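You operate a simulated robot arm through the tools that you are given. There is no shell and no other tool.

Carry out the task below with a simulated robot arm. There is one attempt and no reset: what you move stays moved.

JOB
Switch the spot cleaner off, knock the hose tool's lint into the bin, seat the blue tank, switch on.
Fine: put the tool back. Where these are worked on the way, their far stop is far enough and under half their travel is too little: switch of the spot cleaner.

The check looks at the end state, three seconds after you hand in, the way a careful person would. Anything else that was tipped, shoved, dropped, spilled or broken makes it a failure.

ROBOT AND FRAMES
A 6-joint arm with a two-finger parallel gripper, fixed in place. Base frame: the origin is on the floor under the middle of its stand, x ahead of it, y to its left, z up; the work surface is at about z = 0.76. Readings come in m, rad, newtons and seconds.
With the tool pointing down near the work surface it reaches from about 0.26 to 0.68 m from the base axis. Its first joint turns from -1.152 to 1.152 rad. Payload 2.9 kg.
The TCP is the grasp point between the finger pads, 0.03 m short of the fingertips. In the tool frame z runs along the fingers and y along their closing line. The gripper opens to 0.11 m. The fingers are 0.02 m wide and 0.01 m thick; the gripper's body (0.048 by 0.112 m) begins 0.055 m behind the TCP.
Orientation is that of the tool frame in the base frame, as a unit quaternion [x, y, z, w]. With the fingers straight down and closing along the base's y, the tool's x points along the base's -x, its y along +y and its z along -z.

CONTROLS
- The arm moves only by the tool send_rows. Its argument "motion" is a list of rows, each an object of numbers (a shift or turn left out is 0, a gripper value left out holds the last): "x", "y", "z": the shift along the tool's x, y, z in m; "wx", "wy", "wz": the turn, a rotation vector about the tool's x, y, z in rad; "jaw": the finger opening in m, from 0 to 0.11. In form: [{"x": .., "y": .., "z": .., "wx": .., "wy": .., "wz": .., "jaw": ..}, ...]. A call has 1 to 20 rows; each row is the pose to reach, as a shift and turn from the pose commanded when the call began, along the tool's axes at that moment. Rows are played at 5 a second. More than 0.05 m and 0.15 rad between two rows, or a gripper value outside its range, and nothing of the call is played. Where a pose cannot be reached the arm comes as near as it can. A force on the tool above 40 N (or 10 N above the force at the start of the call, whichever is more), or a blocked arm, ends the call early, and 0.2 s more pass. The fingers move at their own pace (about 0.108 m/s each) and stop on an object; they squeeze with about 45 N. The grip force told is the motor's: it shows also when the fingers shut on nothing. Time passes only in rows, and 0.2 s behind the last, so rows that repeat a pose let the fingers close. The reply holds the time, the measured pose of the TCP, the force on the tool along the base axes, the opening and the grip force, in the units named above and with some noise, with the torque about the TCP (base axes, N m) and any sound that the robot's microphone picked up.
- Cameras (640 x 400 px; columns grow to the right, rows downward): "scene" is fixed at [0.0665, 0.4207, 1.3987]; the picture's right is [-0.87, -0.50, 0.00], its down [-0.22, 0.37, -0.90] and it looks along [0.45, -0.78, -0.43] (base axes); focal length 273 px, centre (320, 200). "wrist" rides on the gripper at [0.072, 0.017, -0.103] in the tool frame; the picture's right is [-0.23, 0.97, 0.00], its down [-0.76, -0.18, -0.62] and it looks along [-0.61, -0.14, 0.78] (tool axes); focal length 222 px, centre (320, 200). There is no depth. A picture from a camera that has moved, and an enlarged one, comes with that camera's place and axes in the base frame and with its lens.
- camera(camera): a new picture of that camera. It takes no simulated time.
- zoom(camera, box): a new picture of the part [left, top, right, bottom] of that camera's present view, enlarged. It takes no simulated time.
- finish_job(): hands the job in; it is judged then, once.

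Places have to be worked out from the pictures, the camera data and where the tool is seen. Open the gripper and draw the arm clear of the work before you hand the job in, unless the task says otherwise.

The tools are called as name(argument=value, ...) on one line, values as JSON. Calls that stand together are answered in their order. send_rows: Moves the arm, as the interface text tells. Its arguments: {"type":"object","properties":{"motion":{"type":"array"}},"required":["motion"]} The other tools are called the same way: camera (camera) takes a picture; zoom (camera, box) takes an enlarged picture of a part of a camera's view; finish_job () hands the job in.

At the start:

```text
clock: 0.0
ee_pos: [0.2758, -0.1563, 1.3484]
tool_rot: [-0.001, 1.0, 0.0, 0.0]
contact_force: [-0.2, -0.5, -0.2]
ft_torque: [-0.02, 0.01, -0.01]
finger_gap: 0.11
grip_force: 0.1
```

scene: 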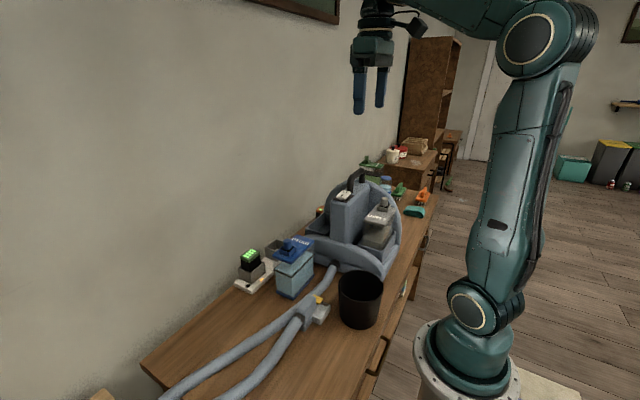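
wrist: 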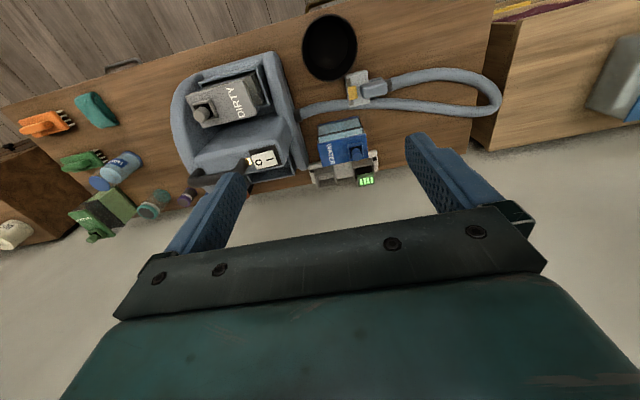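

I start by looking closer at the scene from both cameras before moving anything.

zoom(camera="scene", box=[220, 160, 440, 340])

zoom(camera="wrist", box=[140, 0, 520, 220])

zoom(camera="scene", box=[290, 160, 420, 280])

zoom(camera="wrist", box=[220, 100, 400, 210])

```text
2.22 times, centred on (330, 250) of scene
camera zoom: at [0.0665, 0.4207, 1.3987], right [-0.87, -0.5, 0.0], down [-0.22, 0.37, -0.9], along [0.45, -0.78, -0.43], focal length 607 px, centre (298, 89)
```

zoom: 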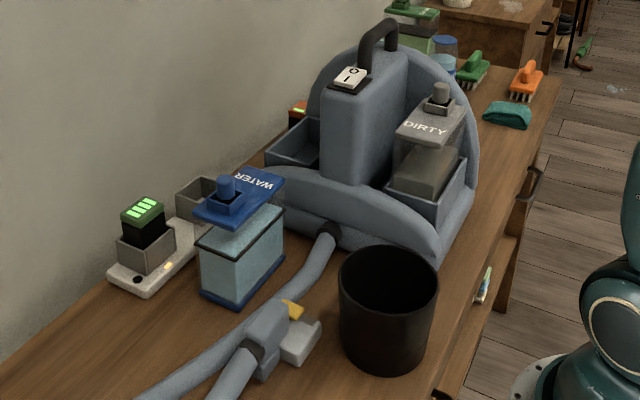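

```text
1.68 times, centred on (330, 110) of wrist
camera zoom: at [0.2031, -0.1383, 1.4521], right [0.23, 0.97, 0.0], down [0.76, -0.18, 0.62], along [0.61, -0.14, -0.78], focal length 374 px, centre (303, 352)
```

zoom: 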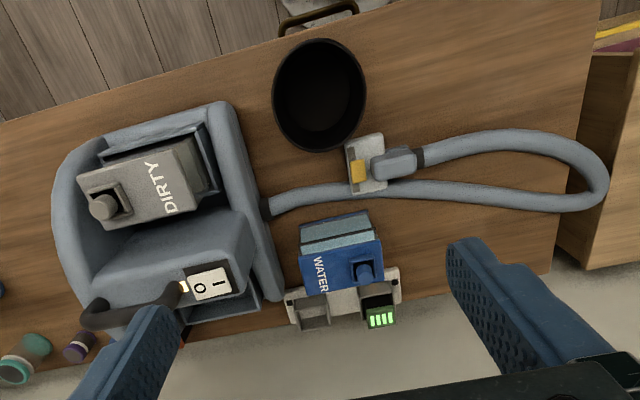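

```text
3.33 times, centred on (355, 220) of scene
camera zoom: at [0.0665, 0.4207, 1.3987], right [-0.87, -0.5, 0.0], down [-0.22, 0.37, -0.9], along [0.45, -0.78, -0.43], focal length 910 px, centre (203, 133)
```

zoom: 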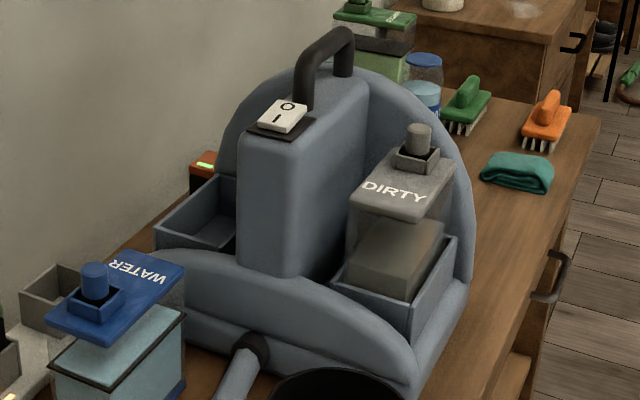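

```text
3.56 times, centred on (310, 155) of wrist
camera zoom: at [0.2031, -0.1383, 1.4521], right [0.23, 0.97, 0.0], down [0.76, -0.18, 0.62], along [0.61, -0.14, -0.78], focal length 790 px, centre (356, 360)
```

zoom: 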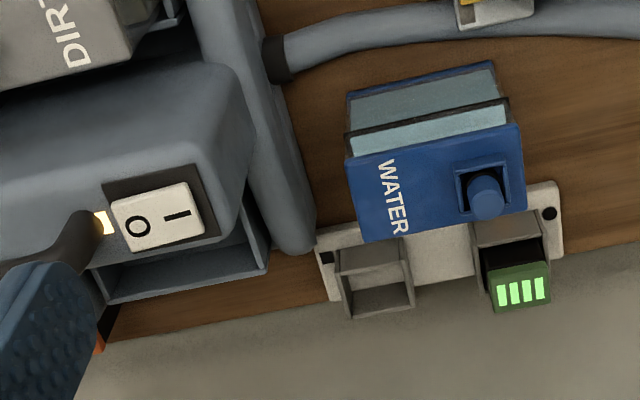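

The switch looks to be near (0.39, -0.30, 1.04) and lit, the tank's knob near (0.48, -0.105, 0.94), and the bin's rim centre near (0.25, -0.125, 0.865). I zoom on the hose tool, the tank and the empty bay.

zoom(camera="scene", box=[280, 280, 350, 330])

zoom(camera="wrist", box=[320, 50, 420, 120])

zoom(camera="scene", box=[260, 220, 340, 310])

zoom(camera="wrist", box=[160, 40, 310, 200])

zoom(camera="scene", box=[330, 170, 380, 210])

```text
8.00 times, centred on (315, 305) of scene
camera zoom: at [0.0665, 0.4207, 1.3987], right [-0.87, -0.5, 0.0], down [-0.22, 0.37, -0.9], along [0.45, -0.78, -0.43], focal length 2185 px, centre (360, -640)
```

zoom: 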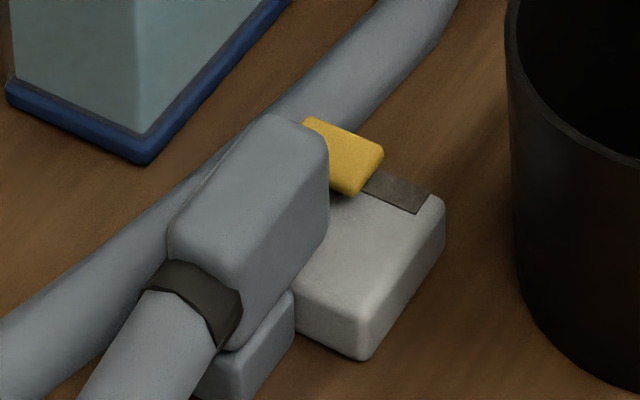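

```text
5.71 times, centred on (370, 85) of wrist
camera zoom: at [0.2031, -0.1383, 1.4521], right [0.23, 0.97, 0.0], down [0.76, -0.18, 0.62], along [0.61, -0.14, -0.78], focal length 1269 px, centre (34, 857)
```

zoom: 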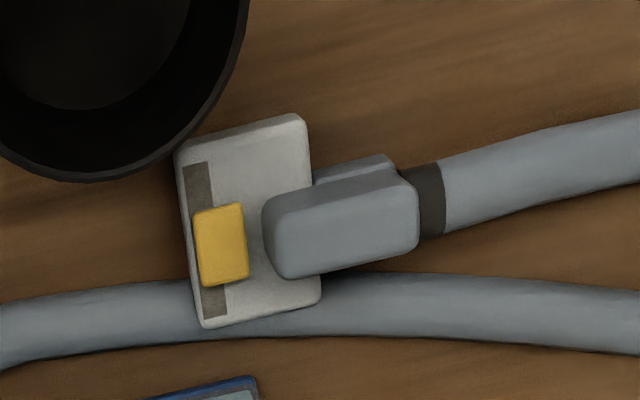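

```text
4.44 times, centred on (300, 265) of scene
camera zoom: at [0.0665, 0.4207, 1.3987], right [-0.87, -0.5, 0.0], down [-0.22, 0.37, -0.9], along [0.45, -0.78, -0.43], focal length 1214 px, centre (409, -89)
```

zoom: 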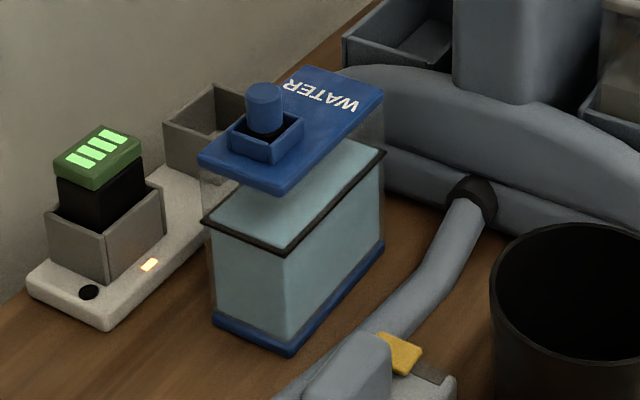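

```text
2.50 times, centred on (235, 120) of wrist
camera zoom: at [0.2031, -0.1383, 1.4521], right [0.23, 0.97, 0.0], down [0.76, -0.18, 0.62], along [0.61, -0.14, -0.78], focal length 555 px, centre (532, 400)
```

zoom: 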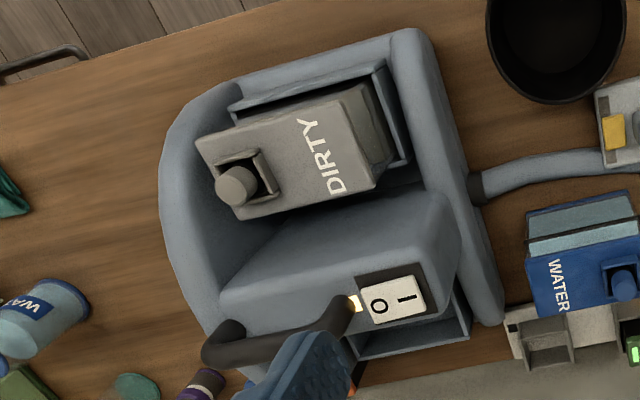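

```text
10.00 times, centred on (355, 190) of scene
camera zoom: at [0.0665, 0.4207, 1.3987], right [-0.87, -0.5, 0.0], down [-0.22, 0.37, -0.9], along [0.45, -0.78, -0.43], focal length 2731 px, centre (-30, 300)
```

zoom: 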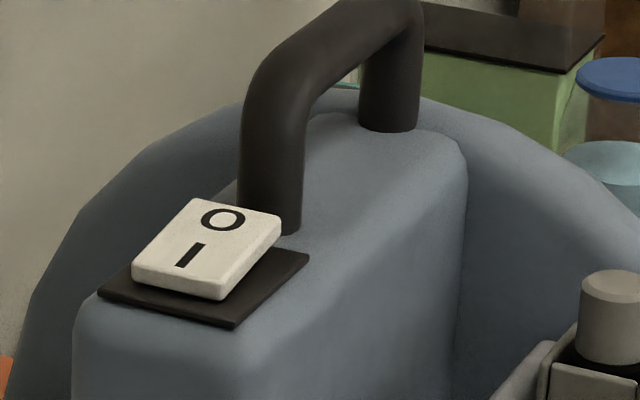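

The machine's rocker reads O on its -y half and I on its +y half, and its lamp is lit, so it is on. I move over the O half with the fingers shut and the wrist turned a quarter, staying well above the handle.

send_rows(motion=[{"x": -0.01, "y": -0.0128, "z": 0.0125, "wz": 0.1309, "jaw": 0}, {"x": -0.02, "y": -0.0257, "z": 0.025, "wz": 0.2618, "jaw": 0}, {"x": -0.03, "y": -0.0385, "z": 0.0375, "wz": 0.3927, "jaw": 0}, {"x": -0.04, "y": -0.0513, "z": 0.05, "wz": 0.5236, "jaw": 0}, {"x": -0.05, "y": -0.0642, "z": 0.0625, "wz": 0.6545, "jaw": 0}, {"x": -0.06, "y": -0.077, "z": 0.075, "wz": 0.7854, "jaw": 0}, {"x": -0.07, "y": -0.0898, "z": 0.0875, "wz": 0.9163, "jaw": 0}, {"x": -0.08, "y": -0.1027, "z": 0.1, "wz": 1.0472, "jaw": 0}, {"x": -0.09, "y": -0.1155, "z": 0.1125, "wz": 1.1781, "jaw": 0}, {"x": -0.1, "y": -0.1283, "z": 0.125, "wz": 1.309, "jaw": 0}, {"x": -0.11, "y": -0.1412, "z": 0.1375, "wz": 1.4399, "jaw": 0}, {"x": -0.12, "y": -0.154, "z": 0.15, "wz": 1.5708, "jaw": 0}, {"x": -0.12, "y": -0.154, "z": 0.15, "wz": 1.5708, "jaw": 0}])

```text
clock: 2.8
ee_pos: [0.3965, -0.3096, 1.1988]
tool_rot: [0.707, 0.707, -0.001, 0.001]
contact_force: [0.6, 0.2, 0.5]
ft_torque: [0.0, 0.03, 0.0]
finger_gap: 0.0003
grip_force: 37.5
```

The tool stands above the switch at about 0.12 m. I take pictures to check the aim.

camera(camera="wrist")

camera(camera="scene")

zoom(camera="scene", box=[320, 120, 400, 220])

```text
taken
camera wrist: at [0.4133, -0.2363, 1.3023], right [0.97, -0.23, 0.0], down [-0.18, -0.76, 0.62], along [-0.14, -0.61, -0.78], focal length 222 px, centre (320, 200)
```

wrist: 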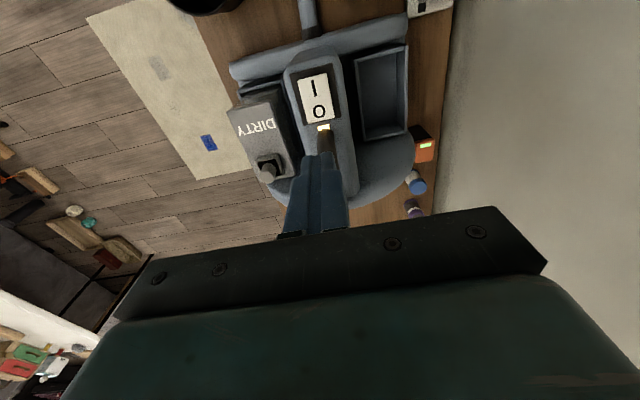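

```text
taken
```

scene: 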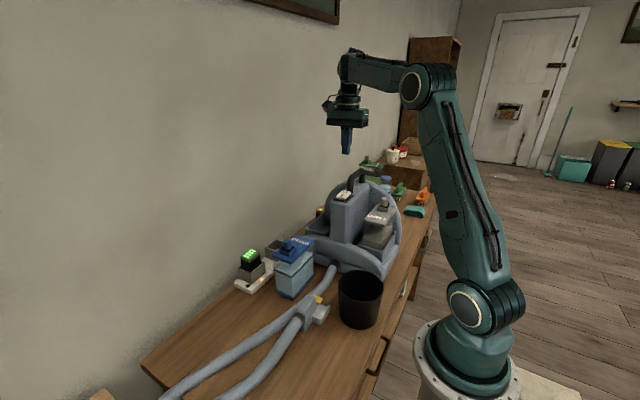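

```text
4.00 times, centred on (360, 170) of scene
camera zoom: at [0.0665, 0.4207, 1.3987], right [-0.87, -0.5, 0.0], down [-0.22, 0.37, -0.9], along [0.45, -0.78, -0.43], focal length 1092 px, centre (160, 320)
```

zoom: 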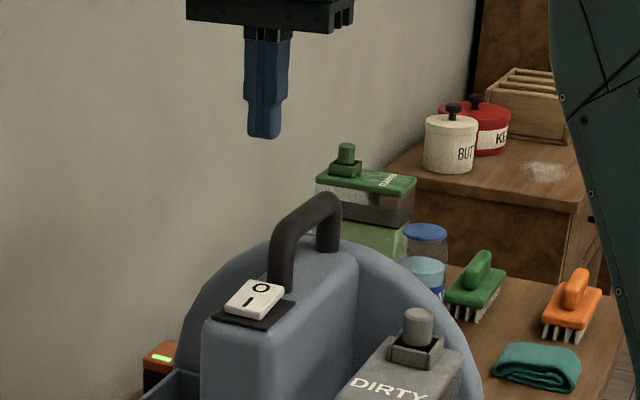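

This overhead view shows the switch, the dirty tank and the empty bay well; I enlarge it to measure the switch and the bay.

zoom(camera="wrist", box=[215, 0, 455, 220])

zoom(camera="wrist", box=[280, 50, 360, 160])

zoom(camera="wrist", box=[340, 20, 440, 170])

```text
1.82 times, centred on (335, 110) of wrist
camera zoom: at [0.4133, -0.2363, 1.3023], right [0.97, -0.23, 0.0], down [-0.18, -0.76, 0.62], along [-0.14, -0.61, -0.78], focal length 404 px, centre (293, 364)
```

zoom: 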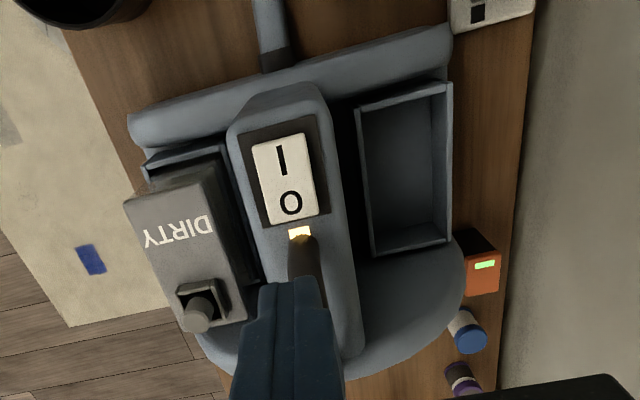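

```text
3.64 times, centred on (320, 105) of wrist
camera zoom: at [0.4133, -0.2363, 1.3023], right [0.97, -0.23, 0.0], down [-0.18, -0.76, 0.62], along [-0.14, -0.61, -0.78], focal length 808 px, centre (320, 546)
```

zoom: 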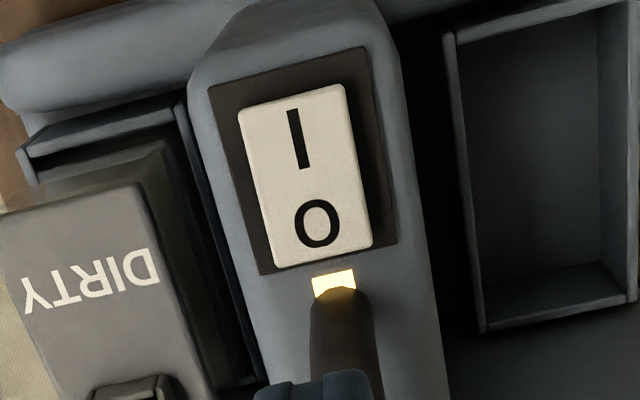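

```text
2.67 times, centred on (390, 95) of wrist
camera zoom: at [0.4133, -0.2363, 1.3023], right [0.97, -0.23, 0.0], down [-0.18, -0.76, 0.62], along [-0.14, -0.61, -0.78], focal length 592 px, centre (133, 480)
```

zoom: 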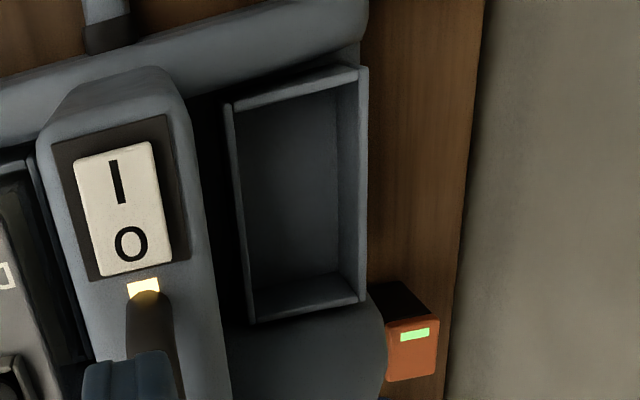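

The rocker spans x 0.379–0.411 and y -0.278 to -0.324, aligned with the base axes. I go down over the O half, stopping a little above it, at y about -0.313.

send_rows(motion=[{"x": -0.002, "z": 0.03}, {"x": -0.002, "z": 0.06}, {"x": -0.002, "z": 0.09}, {"x": -0.002, "z": 0.105}, {"x": -0.002, "z": 0.105}])

zoom(camera="scene", box=[320, 140, 400, 220])

zoom(camera="wrist", box=[240, 60, 400, 230])

```text
clock: 4.0
ee_pos: [0.4227, -0.3325, 1.1319]
tool_rot: [0.706, 0.708, 0.0, -0.001]
contact_force: [0.3, -0.6, -0.4]
ft_torque: [0.0, 0.0, -0.03]
finger_gap: 0.0
grip_force: 38.1
out of reach, approached as far as the arm can: row 1, 2, 3, 4, 5
```

```text
5.00 times, centred on (360, 180) of scene
camera zoom: at [0.0665, 0.4207, 1.3987], right [-0.87, -0.5, 0.0], down [-0.22, 0.37, -0.9], along [0.45, -0.78, -0.43], focal length 1366 px, centre (120, 300)
```

zoom: 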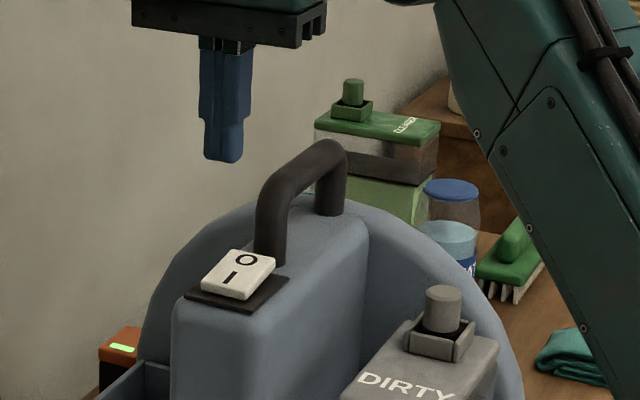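

```text
2.35 times, centred on (320, 145) of wrist
camera zoom: at [0.4393, -0.2587, 1.235], right [0.97, -0.23, 0.0], down [-0.18, -0.76, 0.62], along [-0.14, -0.61, -0.78], focal length 523 px, centre (320, 329)
```

zoom: 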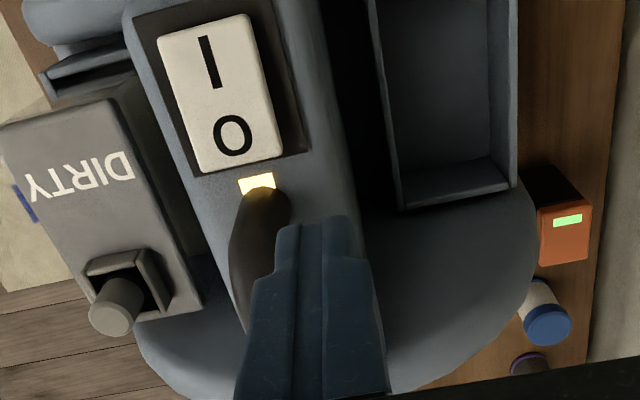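

The reply says the arm could not get down there and stopped 0.05 m off, outward and high. I test what limits it with a zero-shift row first, to learn which pose counts as commanded now.

send_rows(motion=[{"z": 0.0}])

```text
clock: 4.4
ee_pos: [0.4228, -0.332, 1.1319]
tool_rot: [0.706, 0.708, 0.0, -0.002]
contact_force: [-0.2, 0.1, 0.7]
ft_torque: [0.0, 0.04, 0.0]
finger_gap: 0.0
grip_force: 37.7
```

The commanded pose is where the arm stands now. I try small straight steps down from here, high above the handle's end, to find the limit.

send_rows(motion=[{"z": -0.02}, {"x": 0.02, "z": -0.02}, {"x": 0.02, "y": -0.025, "z": -0.02}, {"x": 0.02, "y": -0.025, "z": -0.02}])

```text
clock: 5.4
ee_pos: [0.3969, -0.3269, 1.1584]
tool_rot: [0.707, 0.707, -0.015, -0.007]
contact_force: [-0.6, 1.1, -0.3]
ft_torque: [-0.01, 0.02, 0.0]
finger_gap: 0.0
grip_force: 37.7
out of reach, approached as far as the arm can: row 3, 4
```

The limit lies close to this radius when the fingers point straight down at this height. I look at the arm's posture to see which joint is at its stop.

camera(camera="scene")

zoom(camera="scene", box=[300, 0, 620, 220])

```text
taken
```

scene: 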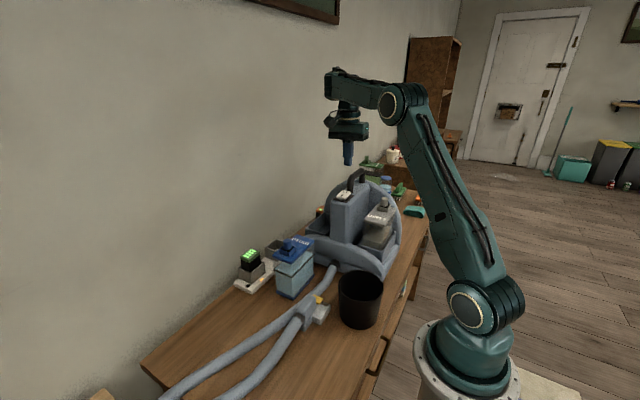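

```text
1.82 times, centred on (460, 110) of scene
camera zoom: at [0.0664, 0.4207, 1.3987], right [-0.87, -0.5, 0.0], down [-0.22, 0.37, -0.9], along [0.45, -0.78, -0.43], focal length 496 px, centre (66, 364)
```

zoom: 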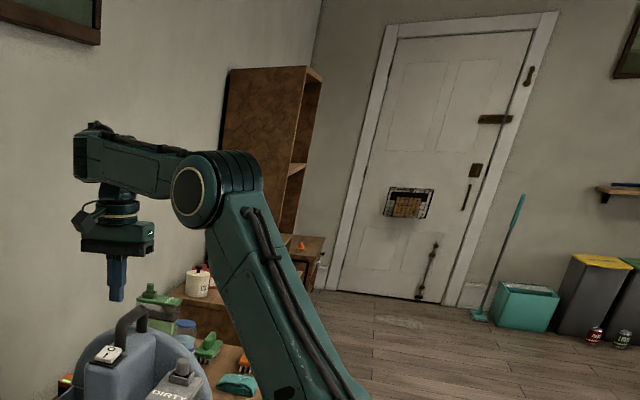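

The shoulder is about z = 1.05 and the forearm is level, so a wrist or elbow stop is likely. I raise, level the small tilt that crept in, then turn the wrist back a quarter to try that yaw.

send_rows(motion=[{"x": 0.005, "z": -0.03, "wx": -0.016, "wy": 0.006}, {"x": 0.01, "z": -0.06, "wx": -0.031, "wy": 0.011}, {"x": 0.01, "z": -0.06, "wx": -0.031, "wy": 0.011}])

```text
clock: 6.2
ee_pos: [0.398, -0.3016, 1.2111]
tool_rot: [0.707, 0.707, 0.016, 0.006]
contact_force: [-0.2, 0.3, -0.1]
ft_torque: [-0.01, 0.0, 0.02]
finger_gap: 0.0002
grip_force: 37.1
```

The levelling over-corrected, because the commanded orientation had been exact. I undo it and then turn the wrist back by a quarter at this height.

send_rows(motion=[{"wx": 0.031, "wy": -0.011}])

send_rows(motion=[{"wz": -0.1428}, {"wz": -0.2856}, {"wz": -0.4284}, {"wz": -0.5712}, {"wz": -0.714}, {"wz": -0.8568}, {"wz": -0.9996}, {"wz": -1.1424}, {"wz": -1.2852}, {"wz": -1.428}, {"wz": -1.5708}, {"wz": -1.5708}])

```text
clock: 6.6
ee_pos: [0.3975, -0.3045, 1.2117]
tool_rot: [0.707, 0.707, 0.009, 0.005]
contact_force: [-1.0, -0.4, -0.4]
ft_torque: [0.0, 0.0, -0.02]
finger_gap: 0.0
grip_force: 37.6
```

```text
clock: 9.2
ee_pos: [0.3978, -0.303, 1.2108]
tool_rot: [-0.002, 1.0, 0.0, 0.001]
contact_force: [-0.1, 0.3, -0.2]
ft_torque: [0.01, -0.05, -0.01]
finger_gap: 0.0001
grip_force: 37.6
```

Now at (0.398, -0.303, 1.211) with the first yaw. I try going down 0.06 here.

send_rows(motion=[{"y": -0.004, "z": 0.02}, {"y": -0.008, "z": 0.04}, {"y": -0.009, "z": 0.06}, {"y": -0.009, "z": 0.06}])

```text
clock: 10.2
ee_pos: [0.3968, -0.3124, 1.1511]
tool_rot: [-0.001, 1.0, 0.0, 0.001]
contact_force: [-0.1, -0.2, -0.5]
ft_torque: [0.01, -0.01, 0.0]
finger_gap: 0.0002
grip_force: 37.8
```

This yaw goes down freely, so the earlier limit came with the turned wrist. I continue to just above the O half.

send_rows(motion=[{"z": 0.02}, {"z": 0.04}, {"z": 0.055}, {"z": 0.06}, {"z": 0.06}])

zoom(camera="scene", box=[320, 140, 400, 220])

camera(camera="wrist")

```text
clock: 11.4
ee_pos: [0.397, -0.311, 1.0898]
tool_rot: [-0.001, 1.0, 0.001, 0.002]
contact_force: [0.3, 0.1, 0.7]
ft_torque: [0.0, 0.01, 0.0]
finger_gap: 0.0
grip_force: 37.9
```

```text
5.00 times, centred on (360, 180) of scene
camera zoom: at [0.0665, 0.4207, 1.3987], right [-0.87, -0.5, 0.0], down [-0.22, 0.37, -0.9], along [0.45, -0.78, -0.43], focal length 1366 px, centre (120, 300)
```

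zoom: 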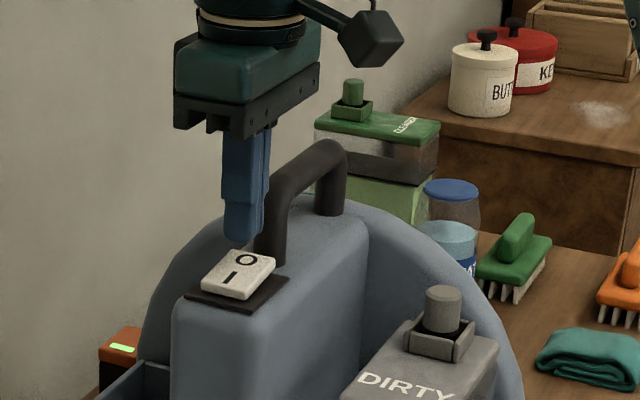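

```text
taken
camera wrist: at [0.3242, -0.2937, 1.1934], right [0.23, 0.97, 0.0], down [0.76, -0.18, 0.62], along [0.61, -0.14, -0.78], focal length 222 px, centre (320, 200)
```

wrist: 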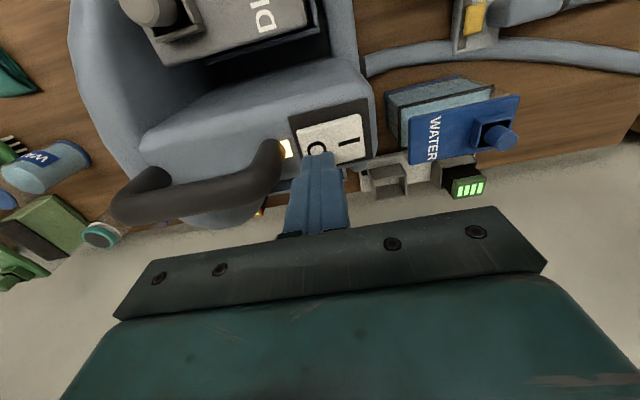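

The tips stand over the O about 0.015 m up, clear of the handle. I press down in small steps and watch the force and sound.

send_rows(motion=[{"z": 0.006}, {"z": 0.01}, {"z": 0.013}, {"z": 0.016}, {"z": 0.016}])

```text
clock: 12.6
ee_pos: [0.3977, -0.3114, 1.0748]
tool_rot: [-0.001, 1.0, 0.0, 0.0]
contact_force: [0.9, -0.2, 0.4]
ft_torque: [-0.06, -0.03, 0.01]
finger_gap: 0.0
grip_force: 37.3
```

No contact yet with the tips at about 1.044. I go on in 2 mm steps.

send_rows(motion=[{"z": 0.002}, {"z": 0.004}, {"z": 0.006}, {"z": 0.006}])

zoom(camera="wrist", box=[240, 90, 400, 230])

```text
clock: 13.5
ee_pos: [0.3972, -0.3116, 1.074]
tool_rot: [-0.001, 1.0, -0.001, 0.004]
contact_force: [-4.7, 2.7, 5.7]
ft_torque: [0.09, 0.16, 0.05]
finger_gap: 0.0001
grip_force: 38.5
stopped in row 4: the force on the tool passed its limit at 42 N (the readings are from after the stop); the commanded pose is now the measured one
```

```text
2.86 times, centred on (320, 160) of wrist
camera zoom: at [0.3236, -0.2935, 1.1764], right [0.23, 0.97, 0.0], down [0.76, -0.18, 0.63], along [0.61, -0.14, -0.78], focal length 635 px, centre (320, 314)
```

zoom: 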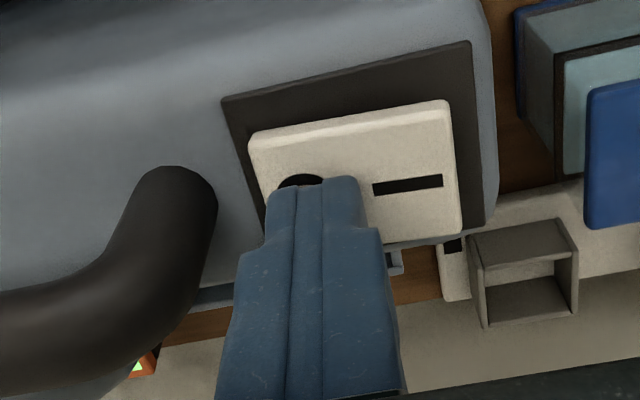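

The force passed 42 N, so the rocker is at a stop or the tip missed its pivot side. I raise a little and look at rocker and lamp.

send_rows(motion=[{"z": -0.02}, {"z": -0.05}, {"z": -0.08}, {"z": -0.08}])

zoom(camera="wrist", box=[240, 50, 400, 190])

zoom(camera="scene", box=[330, 170, 380, 210])

```text
clock: 14.5
ee_pos: [0.3967, -0.3119, 1.1532]
tool_rot: [-0.001, 1.0, -0.001, 0.003]
contact_force: [0.3, 0.7, 0.5]
ft_torque: [0.0, -0.01, -0.01]
finger_gap: 0.0
grip_force: 37.6
```

```text
2.86 times, centred on (320, 120) of wrist
camera zoom: at [0.3228, -0.2927, 1.2555], right [0.23, 0.97, 0.0], down [0.76, -0.18, 0.63], along [0.61, -0.15, -0.78], focal length 635 px, centre (320, 429)
```

zoom: 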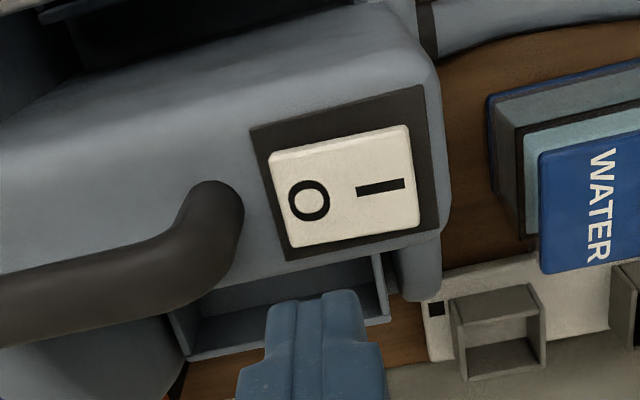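

```text
10.00 times, centred on (355, 190) of scene
camera zoom: at [0.0665, 0.4207, 1.3987], right [-0.87, -0.5, 0.0], down [-0.22, 0.37, -0.9], along [0.45, -0.78, -0.43], focal length 2731 px, centre (-30, 300)
```

zoom: 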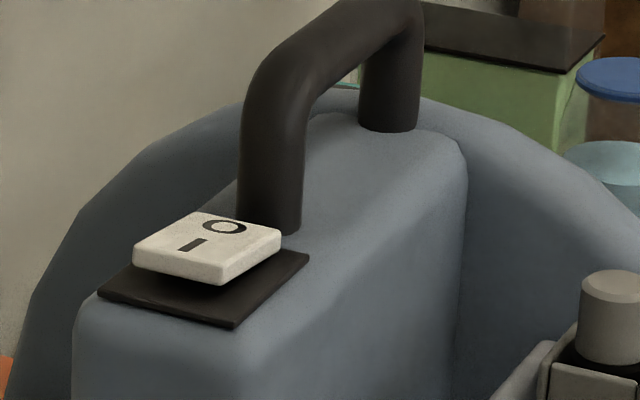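

The rocker has flipped, its I half now stands up and the lamp is dark, so the machine is off. I go across at this height to look down on the hose tool.

send_rows(motion=[{"x": 0.005, "y": 0.045}, {"x": 0.01, "y": 0.09}, {"x": 0.015, "y": 0.135}, {"x": 0.02, "y": 0.18}, {"x": 0.025, "y": 0.225}, {"x": 0.03, "y": 0.265}, {"x": 0.03, "y": 0.27, "z": 0.04, "jaw": 0.08}, {"x": 0.03, "y": 0.27, "z": 0.08, "jaw": 0.08}, {"x": 0.03, "y": 0.27, "z": 0.12, "jaw": 0.08}, {"x": 0.03, "y": 0.27, "z": 0.12, "jaw": 0.08}])

camera(camera="wrist")

camera(camera="scene")

```text
clock: 16.7
ee_pos: [0.3688, -0.0419, 1.033]
tool_rot: [0.0, 1.0, -0.002, 0.003]
contact_force: [0.1, -0.1, 0.0]
ft_torque: [0.0, 0.02, -0.01]
finger_gap: 0.0801
grip_force: 0.1
```

```text
taken
camera wrist: at [0.295, -0.0243, 1.1351], right [0.23, 0.97, 0.0], down [0.76, -0.18, 0.63], along [0.61, -0.15, -0.78], focal length 222 px, centre (320, 200)
```

wrist: 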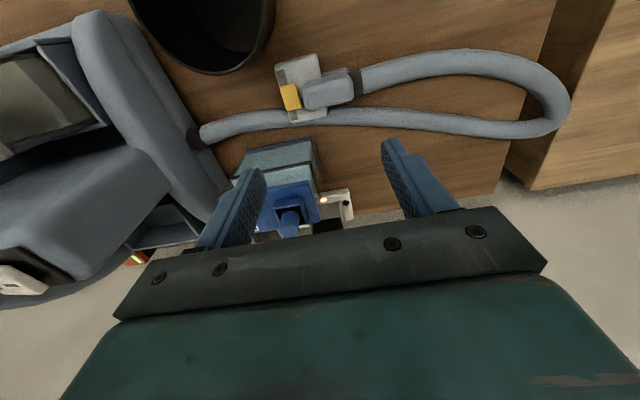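

```text
taken
```

scene: 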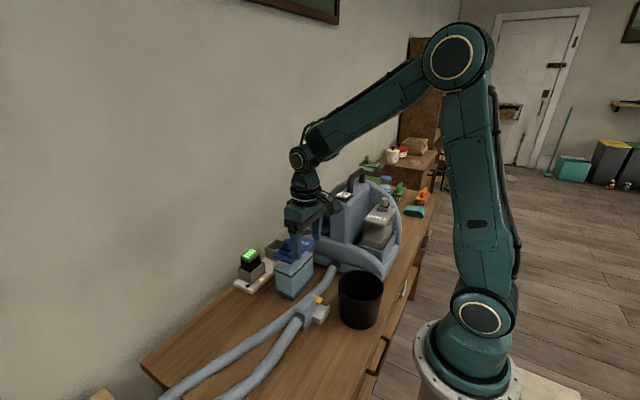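

I enlarge the hose tool and the bin from here.

zoom(camera="wrist", box=[250, 30, 400, 140])

zoom(camera="wrist", box=[120, 0, 340, 150])

```text
3.64 times, centred on (325, 85) of wrist
camera zoom: at [0.295, -0.0243, 1.1351], right [0.23, 0.97, 0.0], down [0.76, -0.18, 0.63], along [0.61, -0.15, -0.78], focal length 808 px, centre (302, 618)
```

zoom: 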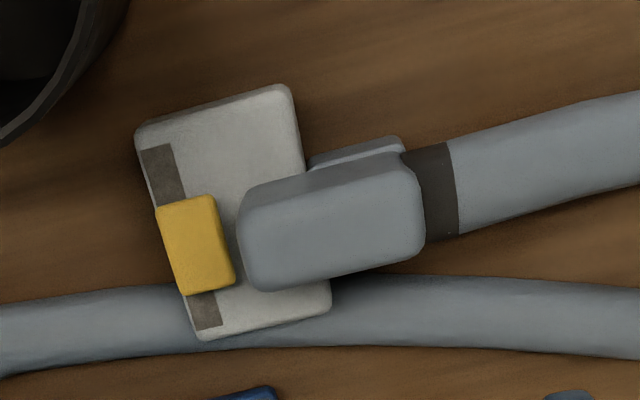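

```text
2.67 times, centred on (230, 75) of wrist
camera zoom: at [0.295, -0.0243, 1.1351], right [0.23, 0.97, 0.0], down [0.76, -0.18, 0.63], along [0.61, -0.15, -0.78], focal length 592 px, centre (560, 533)
```

zoom: 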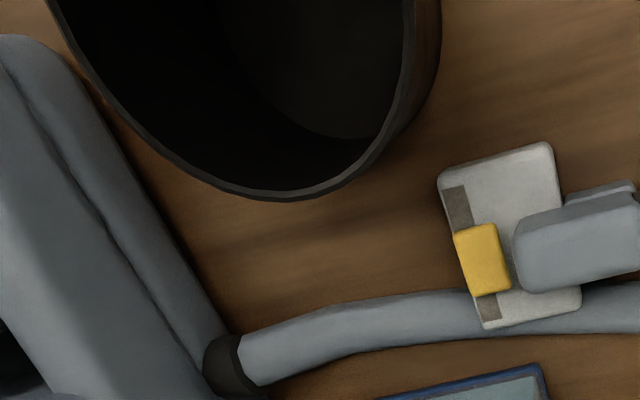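

The yellow block sits across a dark strip on the tool head. I enlarge it as far as possible to tell whether it is a loose clump or a part of the tool.

zoom(camera="wrist", box=[270, 45, 330, 130])

zoom(camera="scene", box=[310, 285, 345, 315])

```text
4.71 times, centred on (300, 88) of wrist
camera zoom: at [0.295, -0.0243, 1.1351], right [0.23, 0.97, 0.0], down [0.76, -0.18, 0.63], along [0.61, -0.15, -0.78], focal length 1045 px, centre (414, 729)
```

zoom: 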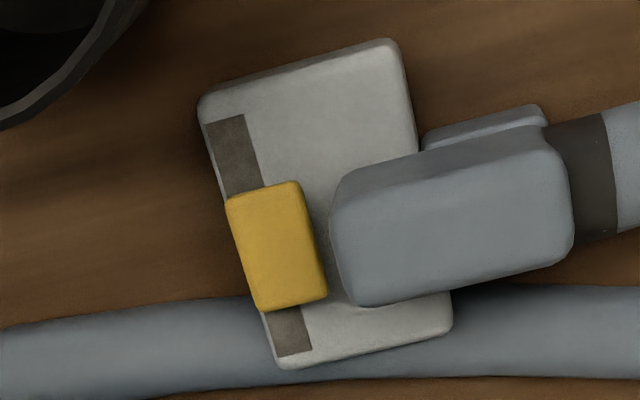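

```text
13.33 times, centred on (328, 300) of scene
camera zoom: at [0.0665, 0.4207, 1.3987], right [-0.87, -0.5, 0.0], down [-0.22, 0.37, -0.9], along [0.45, -0.78, -0.43], focal length 3641 px, centre (220, -1133)
```

zoom: 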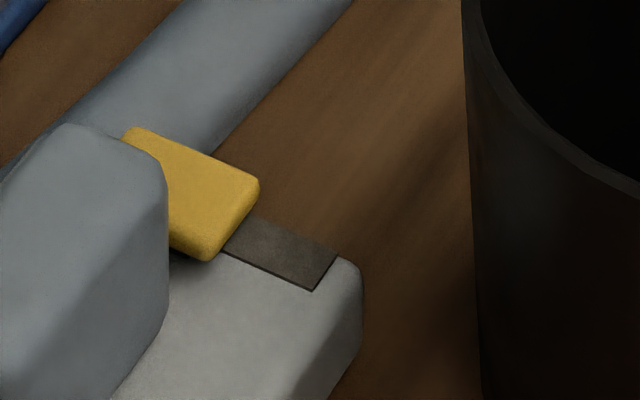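

The yellow clump looks like a loose piece lying on the head, about 0.033 by 0.022 m with its top at z 0.80. I test whether the wrist can turn a quarter here, as gripping it or the tool body needs the fingers to close along x.

send_rows(motion=[{"wz": 0.1428}, {"wz": 0.2856}, {"wz": 0.4284}, {"wz": 0.5712}, {"wz": 0.714}, {"wz": 0.8568}, {"wz": 0.9996}, {"wz": 1.1424}, {"wz": 1.2852}, {"wz": 1.428}, {"wz": 1.5708}, {"wz": 1.5708}])

camera(camera="wrist")

camera(camera="scene")

```text
clock: 19.3
ee_pos: [0.3681, -0.0411, 1.0336]
tool_rot: [0.707, 0.707, 0.001, 0.004]
contact_force: [0.1, -0.3, 0.4]
ft_torque: [0.0, -0.01, 0.0]
finger_gap: 0.0802
grip_force: 0.0
```

```text
taken
camera wrist: at [0.384, 0.032, 1.1348], right [0.97, -0.23, 0.01], down [-0.18, -0.76, 0.63], along [-0.14, -0.61, -0.78], focal length 222 px, centre (320, 200)
```

wrist: 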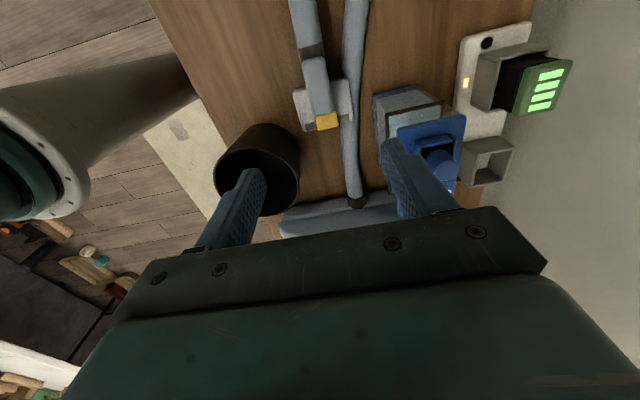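

```text
taken
```

scene: 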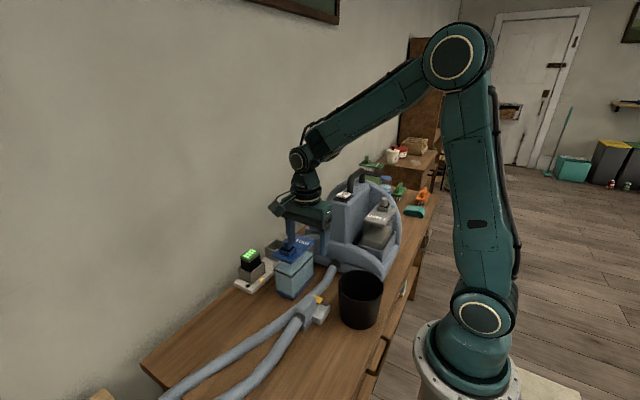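

The quarter turn works here. I enlarge this view to refine where the clump and the tool's grip block lie.

zoom(camera="wrist", box=[270, 40, 380, 140])

zoom(camera="wrist", box=[200, 60, 400, 220])

```text
4.00 times, centred on (325, 90) of wrist
camera zoom: at [0.384, 0.032, 1.1348], right [0.97, -0.23, 0.01], down [-0.18, -0.76, 0.63], along [-0.14, -0.61, -0.78], focal length 888 px, centre (300, 640)
```

zoom: 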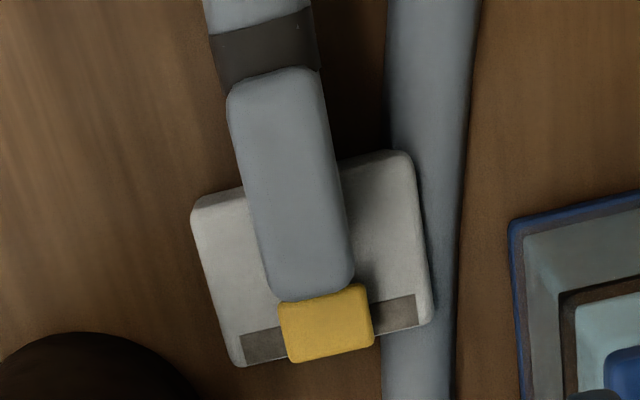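

```text
2.50 times, centred on (300, 140) of wrist
camera zoom: at [0.384, 0.032, 1.1348], right [0.97, -0.23, 0.01], down [-0.18, -0.76, 0.63], along [-0.14, -0.61, -0.78], focal length 555 px, centre (370, 350)
```

zoom: 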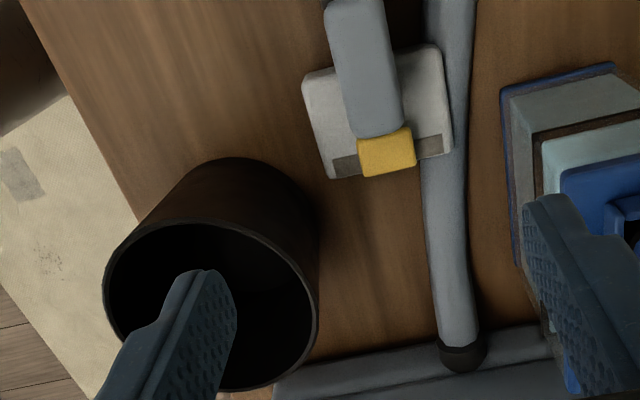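

The clump spans x 0.352–0.385, y -0.096 to -0.073, top z 0.80, with a centimetre gap to the grip block. I lower the open fingers either side of it along x, first to a hover above.

send_rows(motion=[{"x": -0.02, "z": 0.02, "jaw": 0.056}, {"x": -0.043, "z": 0.05, "jaw": 0.056}, {"x": -0.043, "z": 0.09, "jaw": 0.056}, {"x": -0.043, "z": 0.13, "jaw": 0.056}, {"x": -0.043, "z": 0.16, "jaw": 0.056}, {"x": -0.043, "z": 0.16, "jaw": 0.056}])

camera(camera="wrist")

zoom(camera="scene", box=[260, 220, 380, 330])

```text
clock: 20.7
ee_pos: [0.3684, -0.0858, 0.873]
tool_rot: [0.708, 0.707, 0.0, 0.004]
contact_force: [0.4, 0.3, 0.1]
ft_torque: [-0.02, 0.0, 0.03]
finger_gap: 0.056
grip_force: 0.0
```

```text
taken
camera wrist: at [0.3841, -0.0119, 0.9756], right [0.97, -0.23, 0.01], down [-0.18, -0.76, 0.63], along [-0.14, -0.61, -0.78], focal length 222 px, centre (320, 200)
```

wrist: 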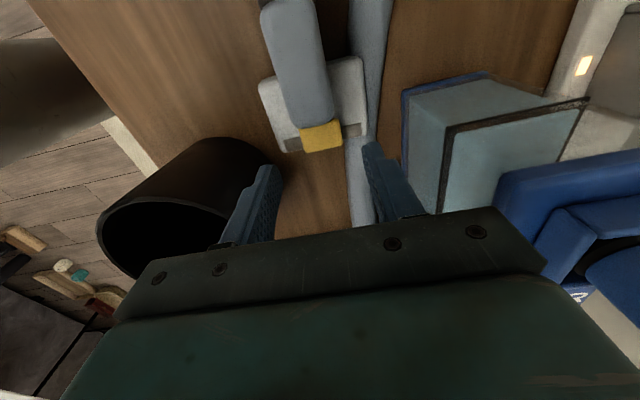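

```text
3.64 times, centred on (320, 275) of scene
camera zoom: at [0.0665, 0.4207, 1.3987], right [-0.87, -0.5, 0.0], down [-0.22, 0.37, -0.9], along [0.45, -0.78, -0.43], focal length 993 px, centre (320, -73)
```

zoom: 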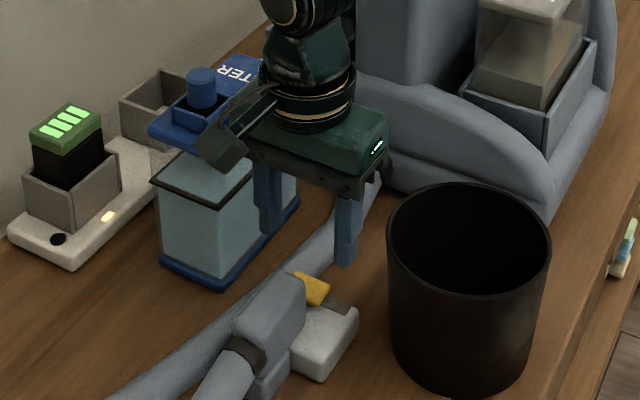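

The fingers straddle the clump with the tank lid clear by over a centimetre. I go down so the tips end just above the head's face.

send_rows(motion=[{"x": 0.001, "z": 0.02}, {"x": 0.001, "z": 0.035}, {"x": 0.001, "z": 0.045}, {"x": 0.001, "z": 0.05}, {"x": 0.001, "z": 0.053}, {"x": 0.001, "z": 0.053}])

camera(camera="wrist")

zoom(camera="scene", box=[280, 260, 360, 330])

```text
clock: 22.1
ee_pos: [0.3689, -0.0847, 0.8193]
tool_rot: [0.707, 0.707, 0.0, 0.004]
contact_force: [-0.3, -0.3, 0.2]
ft_torque: [-0.02, 0.01, -0.02]
finger_gap: 0.0558
grip_force: 0.0
```

```text
taken
camera wrist: at [0.385, -0.0108, 0.9221], right [0.97, -0.23, 0.01], down [-0.18, -0.76, 0.63], along [-0.14, -0.61, -0.78], focal length 222 px, centre (320, 200)
```

wrist: 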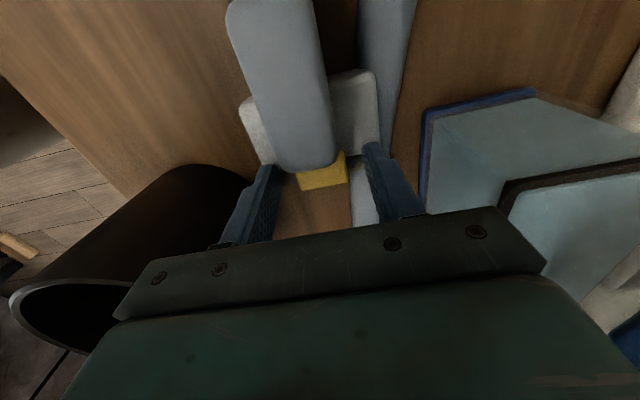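

```text
5.71 times, centred on (320, 295) of scene
camera zoom: at [0.0665, 0.4207, 1.3987], right [-0.87, -0.5, 0.0], down [-0.22, 0.37, -0.9], along [0.45, -0.78, -0.43], focal length 1561 px, centre (320, -343)
```

zoom: 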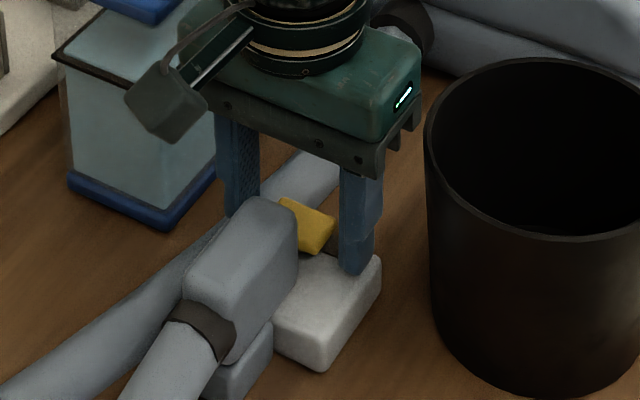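

The fingertips stand either side of the clump just above the head. I close slowly on it.

send_rows(motion=[{"jaw": 0.045}, {"jaw": 0.038}, {"jaw": 0.034}, {"jaw": 0.03}, {"jaw": 0.03}])

zoom(camera="scene", box=[280, 260, 360, 330])

zoom(camera="wrist", box=[220, 100, 420, 240])

```text
clock: 23.3
ee_pos: [0.3694, -0.085, 0.8195]
tool_rot: [0.707, 0.707, 0.0, 0.004]
contact_force: [1.1, -0.4, -0.3]
ft_torque: [-0.01, 0.02, -0.06]
finger_gap: 0.0321
grip_force: 44.7
```

```text
5.71 times, centred on (320, 295) of scene
camera zoom: at [0.0665, 0.4207, 1.3987], right [-0.87, -0.5, 0.0], down [-0.22, 0.37, -0.9], along [0.45, -0.78, -0.43], focal length 1561 px, centre (320, -343)
```

zoom: 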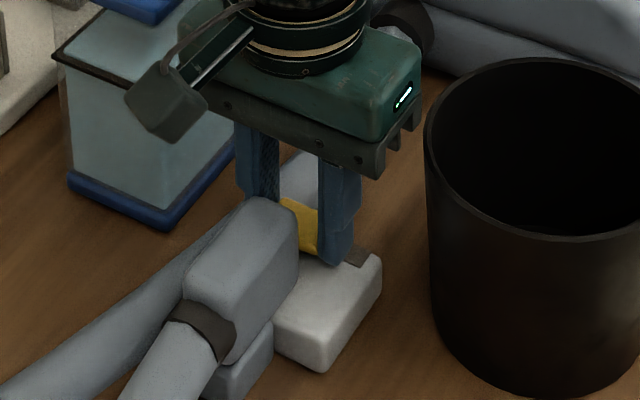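

```text
2.86 times, centred on (320, 170) of wrist
camera zoom: at [0.3849, -0.0108, 0.9222], right [0.97, -0.23, 0.01], down [-0.18, -0.76, 0.63], along [-0.14, -0.61, -0.78], focal length 635 px, centre (320, 286)
```

zoom: 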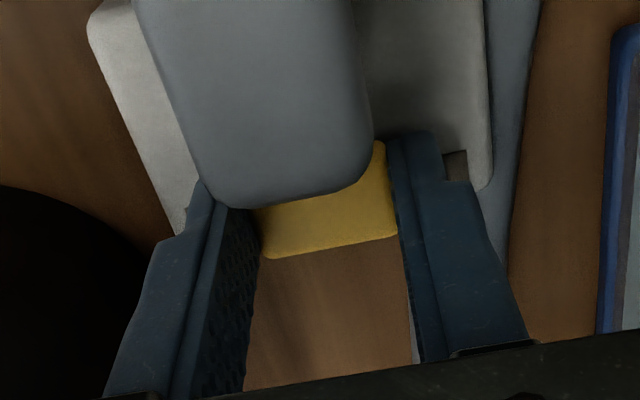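

The clump is held at a gap of 0.032 m. I lift it slowly by 1.5 cm and see whether it comes off or the tool follows.

send_rows(motion=[{"z": -0.003}, {"z": -0.006}, {"z": -0.01}, {"z": -0.015}, {"z": -0.015}])

zoom(camera="scene", box=[280, 260, 360, 330])

zoom(camera="wrist", box=[220, 100, 420, 240])

```text
clock: 24.5
ee_pos: [0.3704, -0.085, 0.8343]
tool_rot: [0.707, 0.707, 0.001, 0.003]
contact_force: [-0.2, -0.6, -2.1]
ft_torque: [-0.09, 0.03, 0.02]
finger_gap: 0.0322
grip_force: 45.8
```

```text
5.71 times, centred on (320, 295) of scene
camera zoom: at [0.0665, 0.4207, 1.3987], right [-0.87, -0.5, 0.0], down [-0.22, 0.37, -0.9], along [0.45, -0.78, -0.43], focal length 1561 px, centre (320, -343)
```

zoom: 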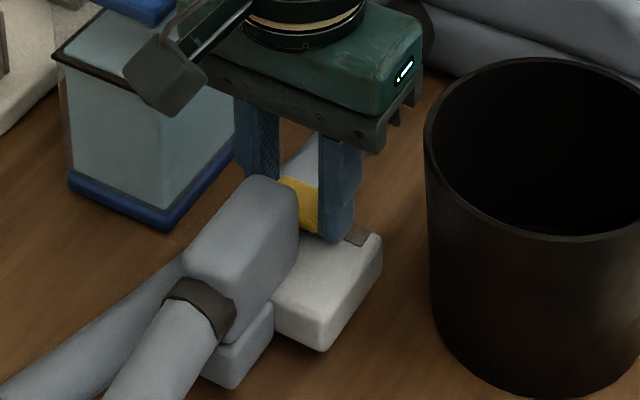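

```text
2.86 times, centred on (320, 170) of wrist
camera zoom: at [0.385, -0.011, 0.937], right [0.97, -0.23, 0.01], down [-0.18, -0.76, 0.63], along [-0.14, -0.61, -0.78], focal length 635 px, centre (320, 286)
```

zoom: 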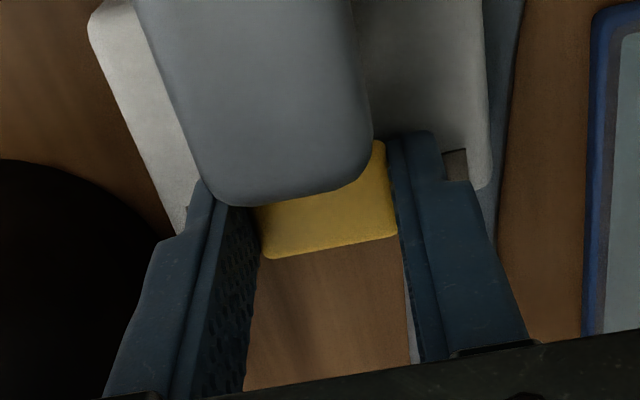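

The whole tool came up with the yellow piece (about 2 N), so the clump is still stuck to the head and needs the knock. I set the tool back exactly where it lay and let go.

send_rows(motion=[{"z": 0.006}, {"z": 0.011}, {"z": 0.0145}, {"z": 0.0145, "jaw": 0.04}, {"z": 0.0145, "jaw": 0.056}, {"z": 0.0145, "jaw": 0.056}])

zoom(camera="scene", box=[280, 260, 360, 330])

```text
clock: 25.9
ee_pos: [0.3698, -0.0855, 0.8207]
tool_rot: [0.707, 0.707, 0.002, 0.004]
contact_force: [-0.3, 0.3, -0.4]
ft_torque: [0.0, -0.03, -0.01]
finger_gap: 0.0558
grip_force: 0.0
```

```text
5.71 times, centred on (320, 295) of scene
camera zoom: at [0.0665, 0.4207, 1.3987], right [-0.87, -0.5, 0.0], down [-0.22, 0.37, -0.9], along [0.45, -0.78, -0.43], focal length 1561 px, centre (320, -343)
```

zoom: 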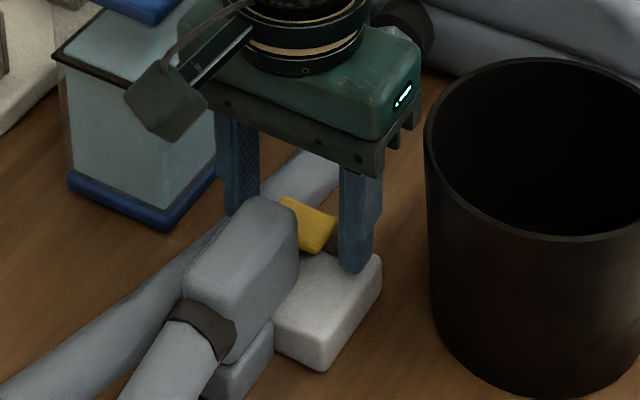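

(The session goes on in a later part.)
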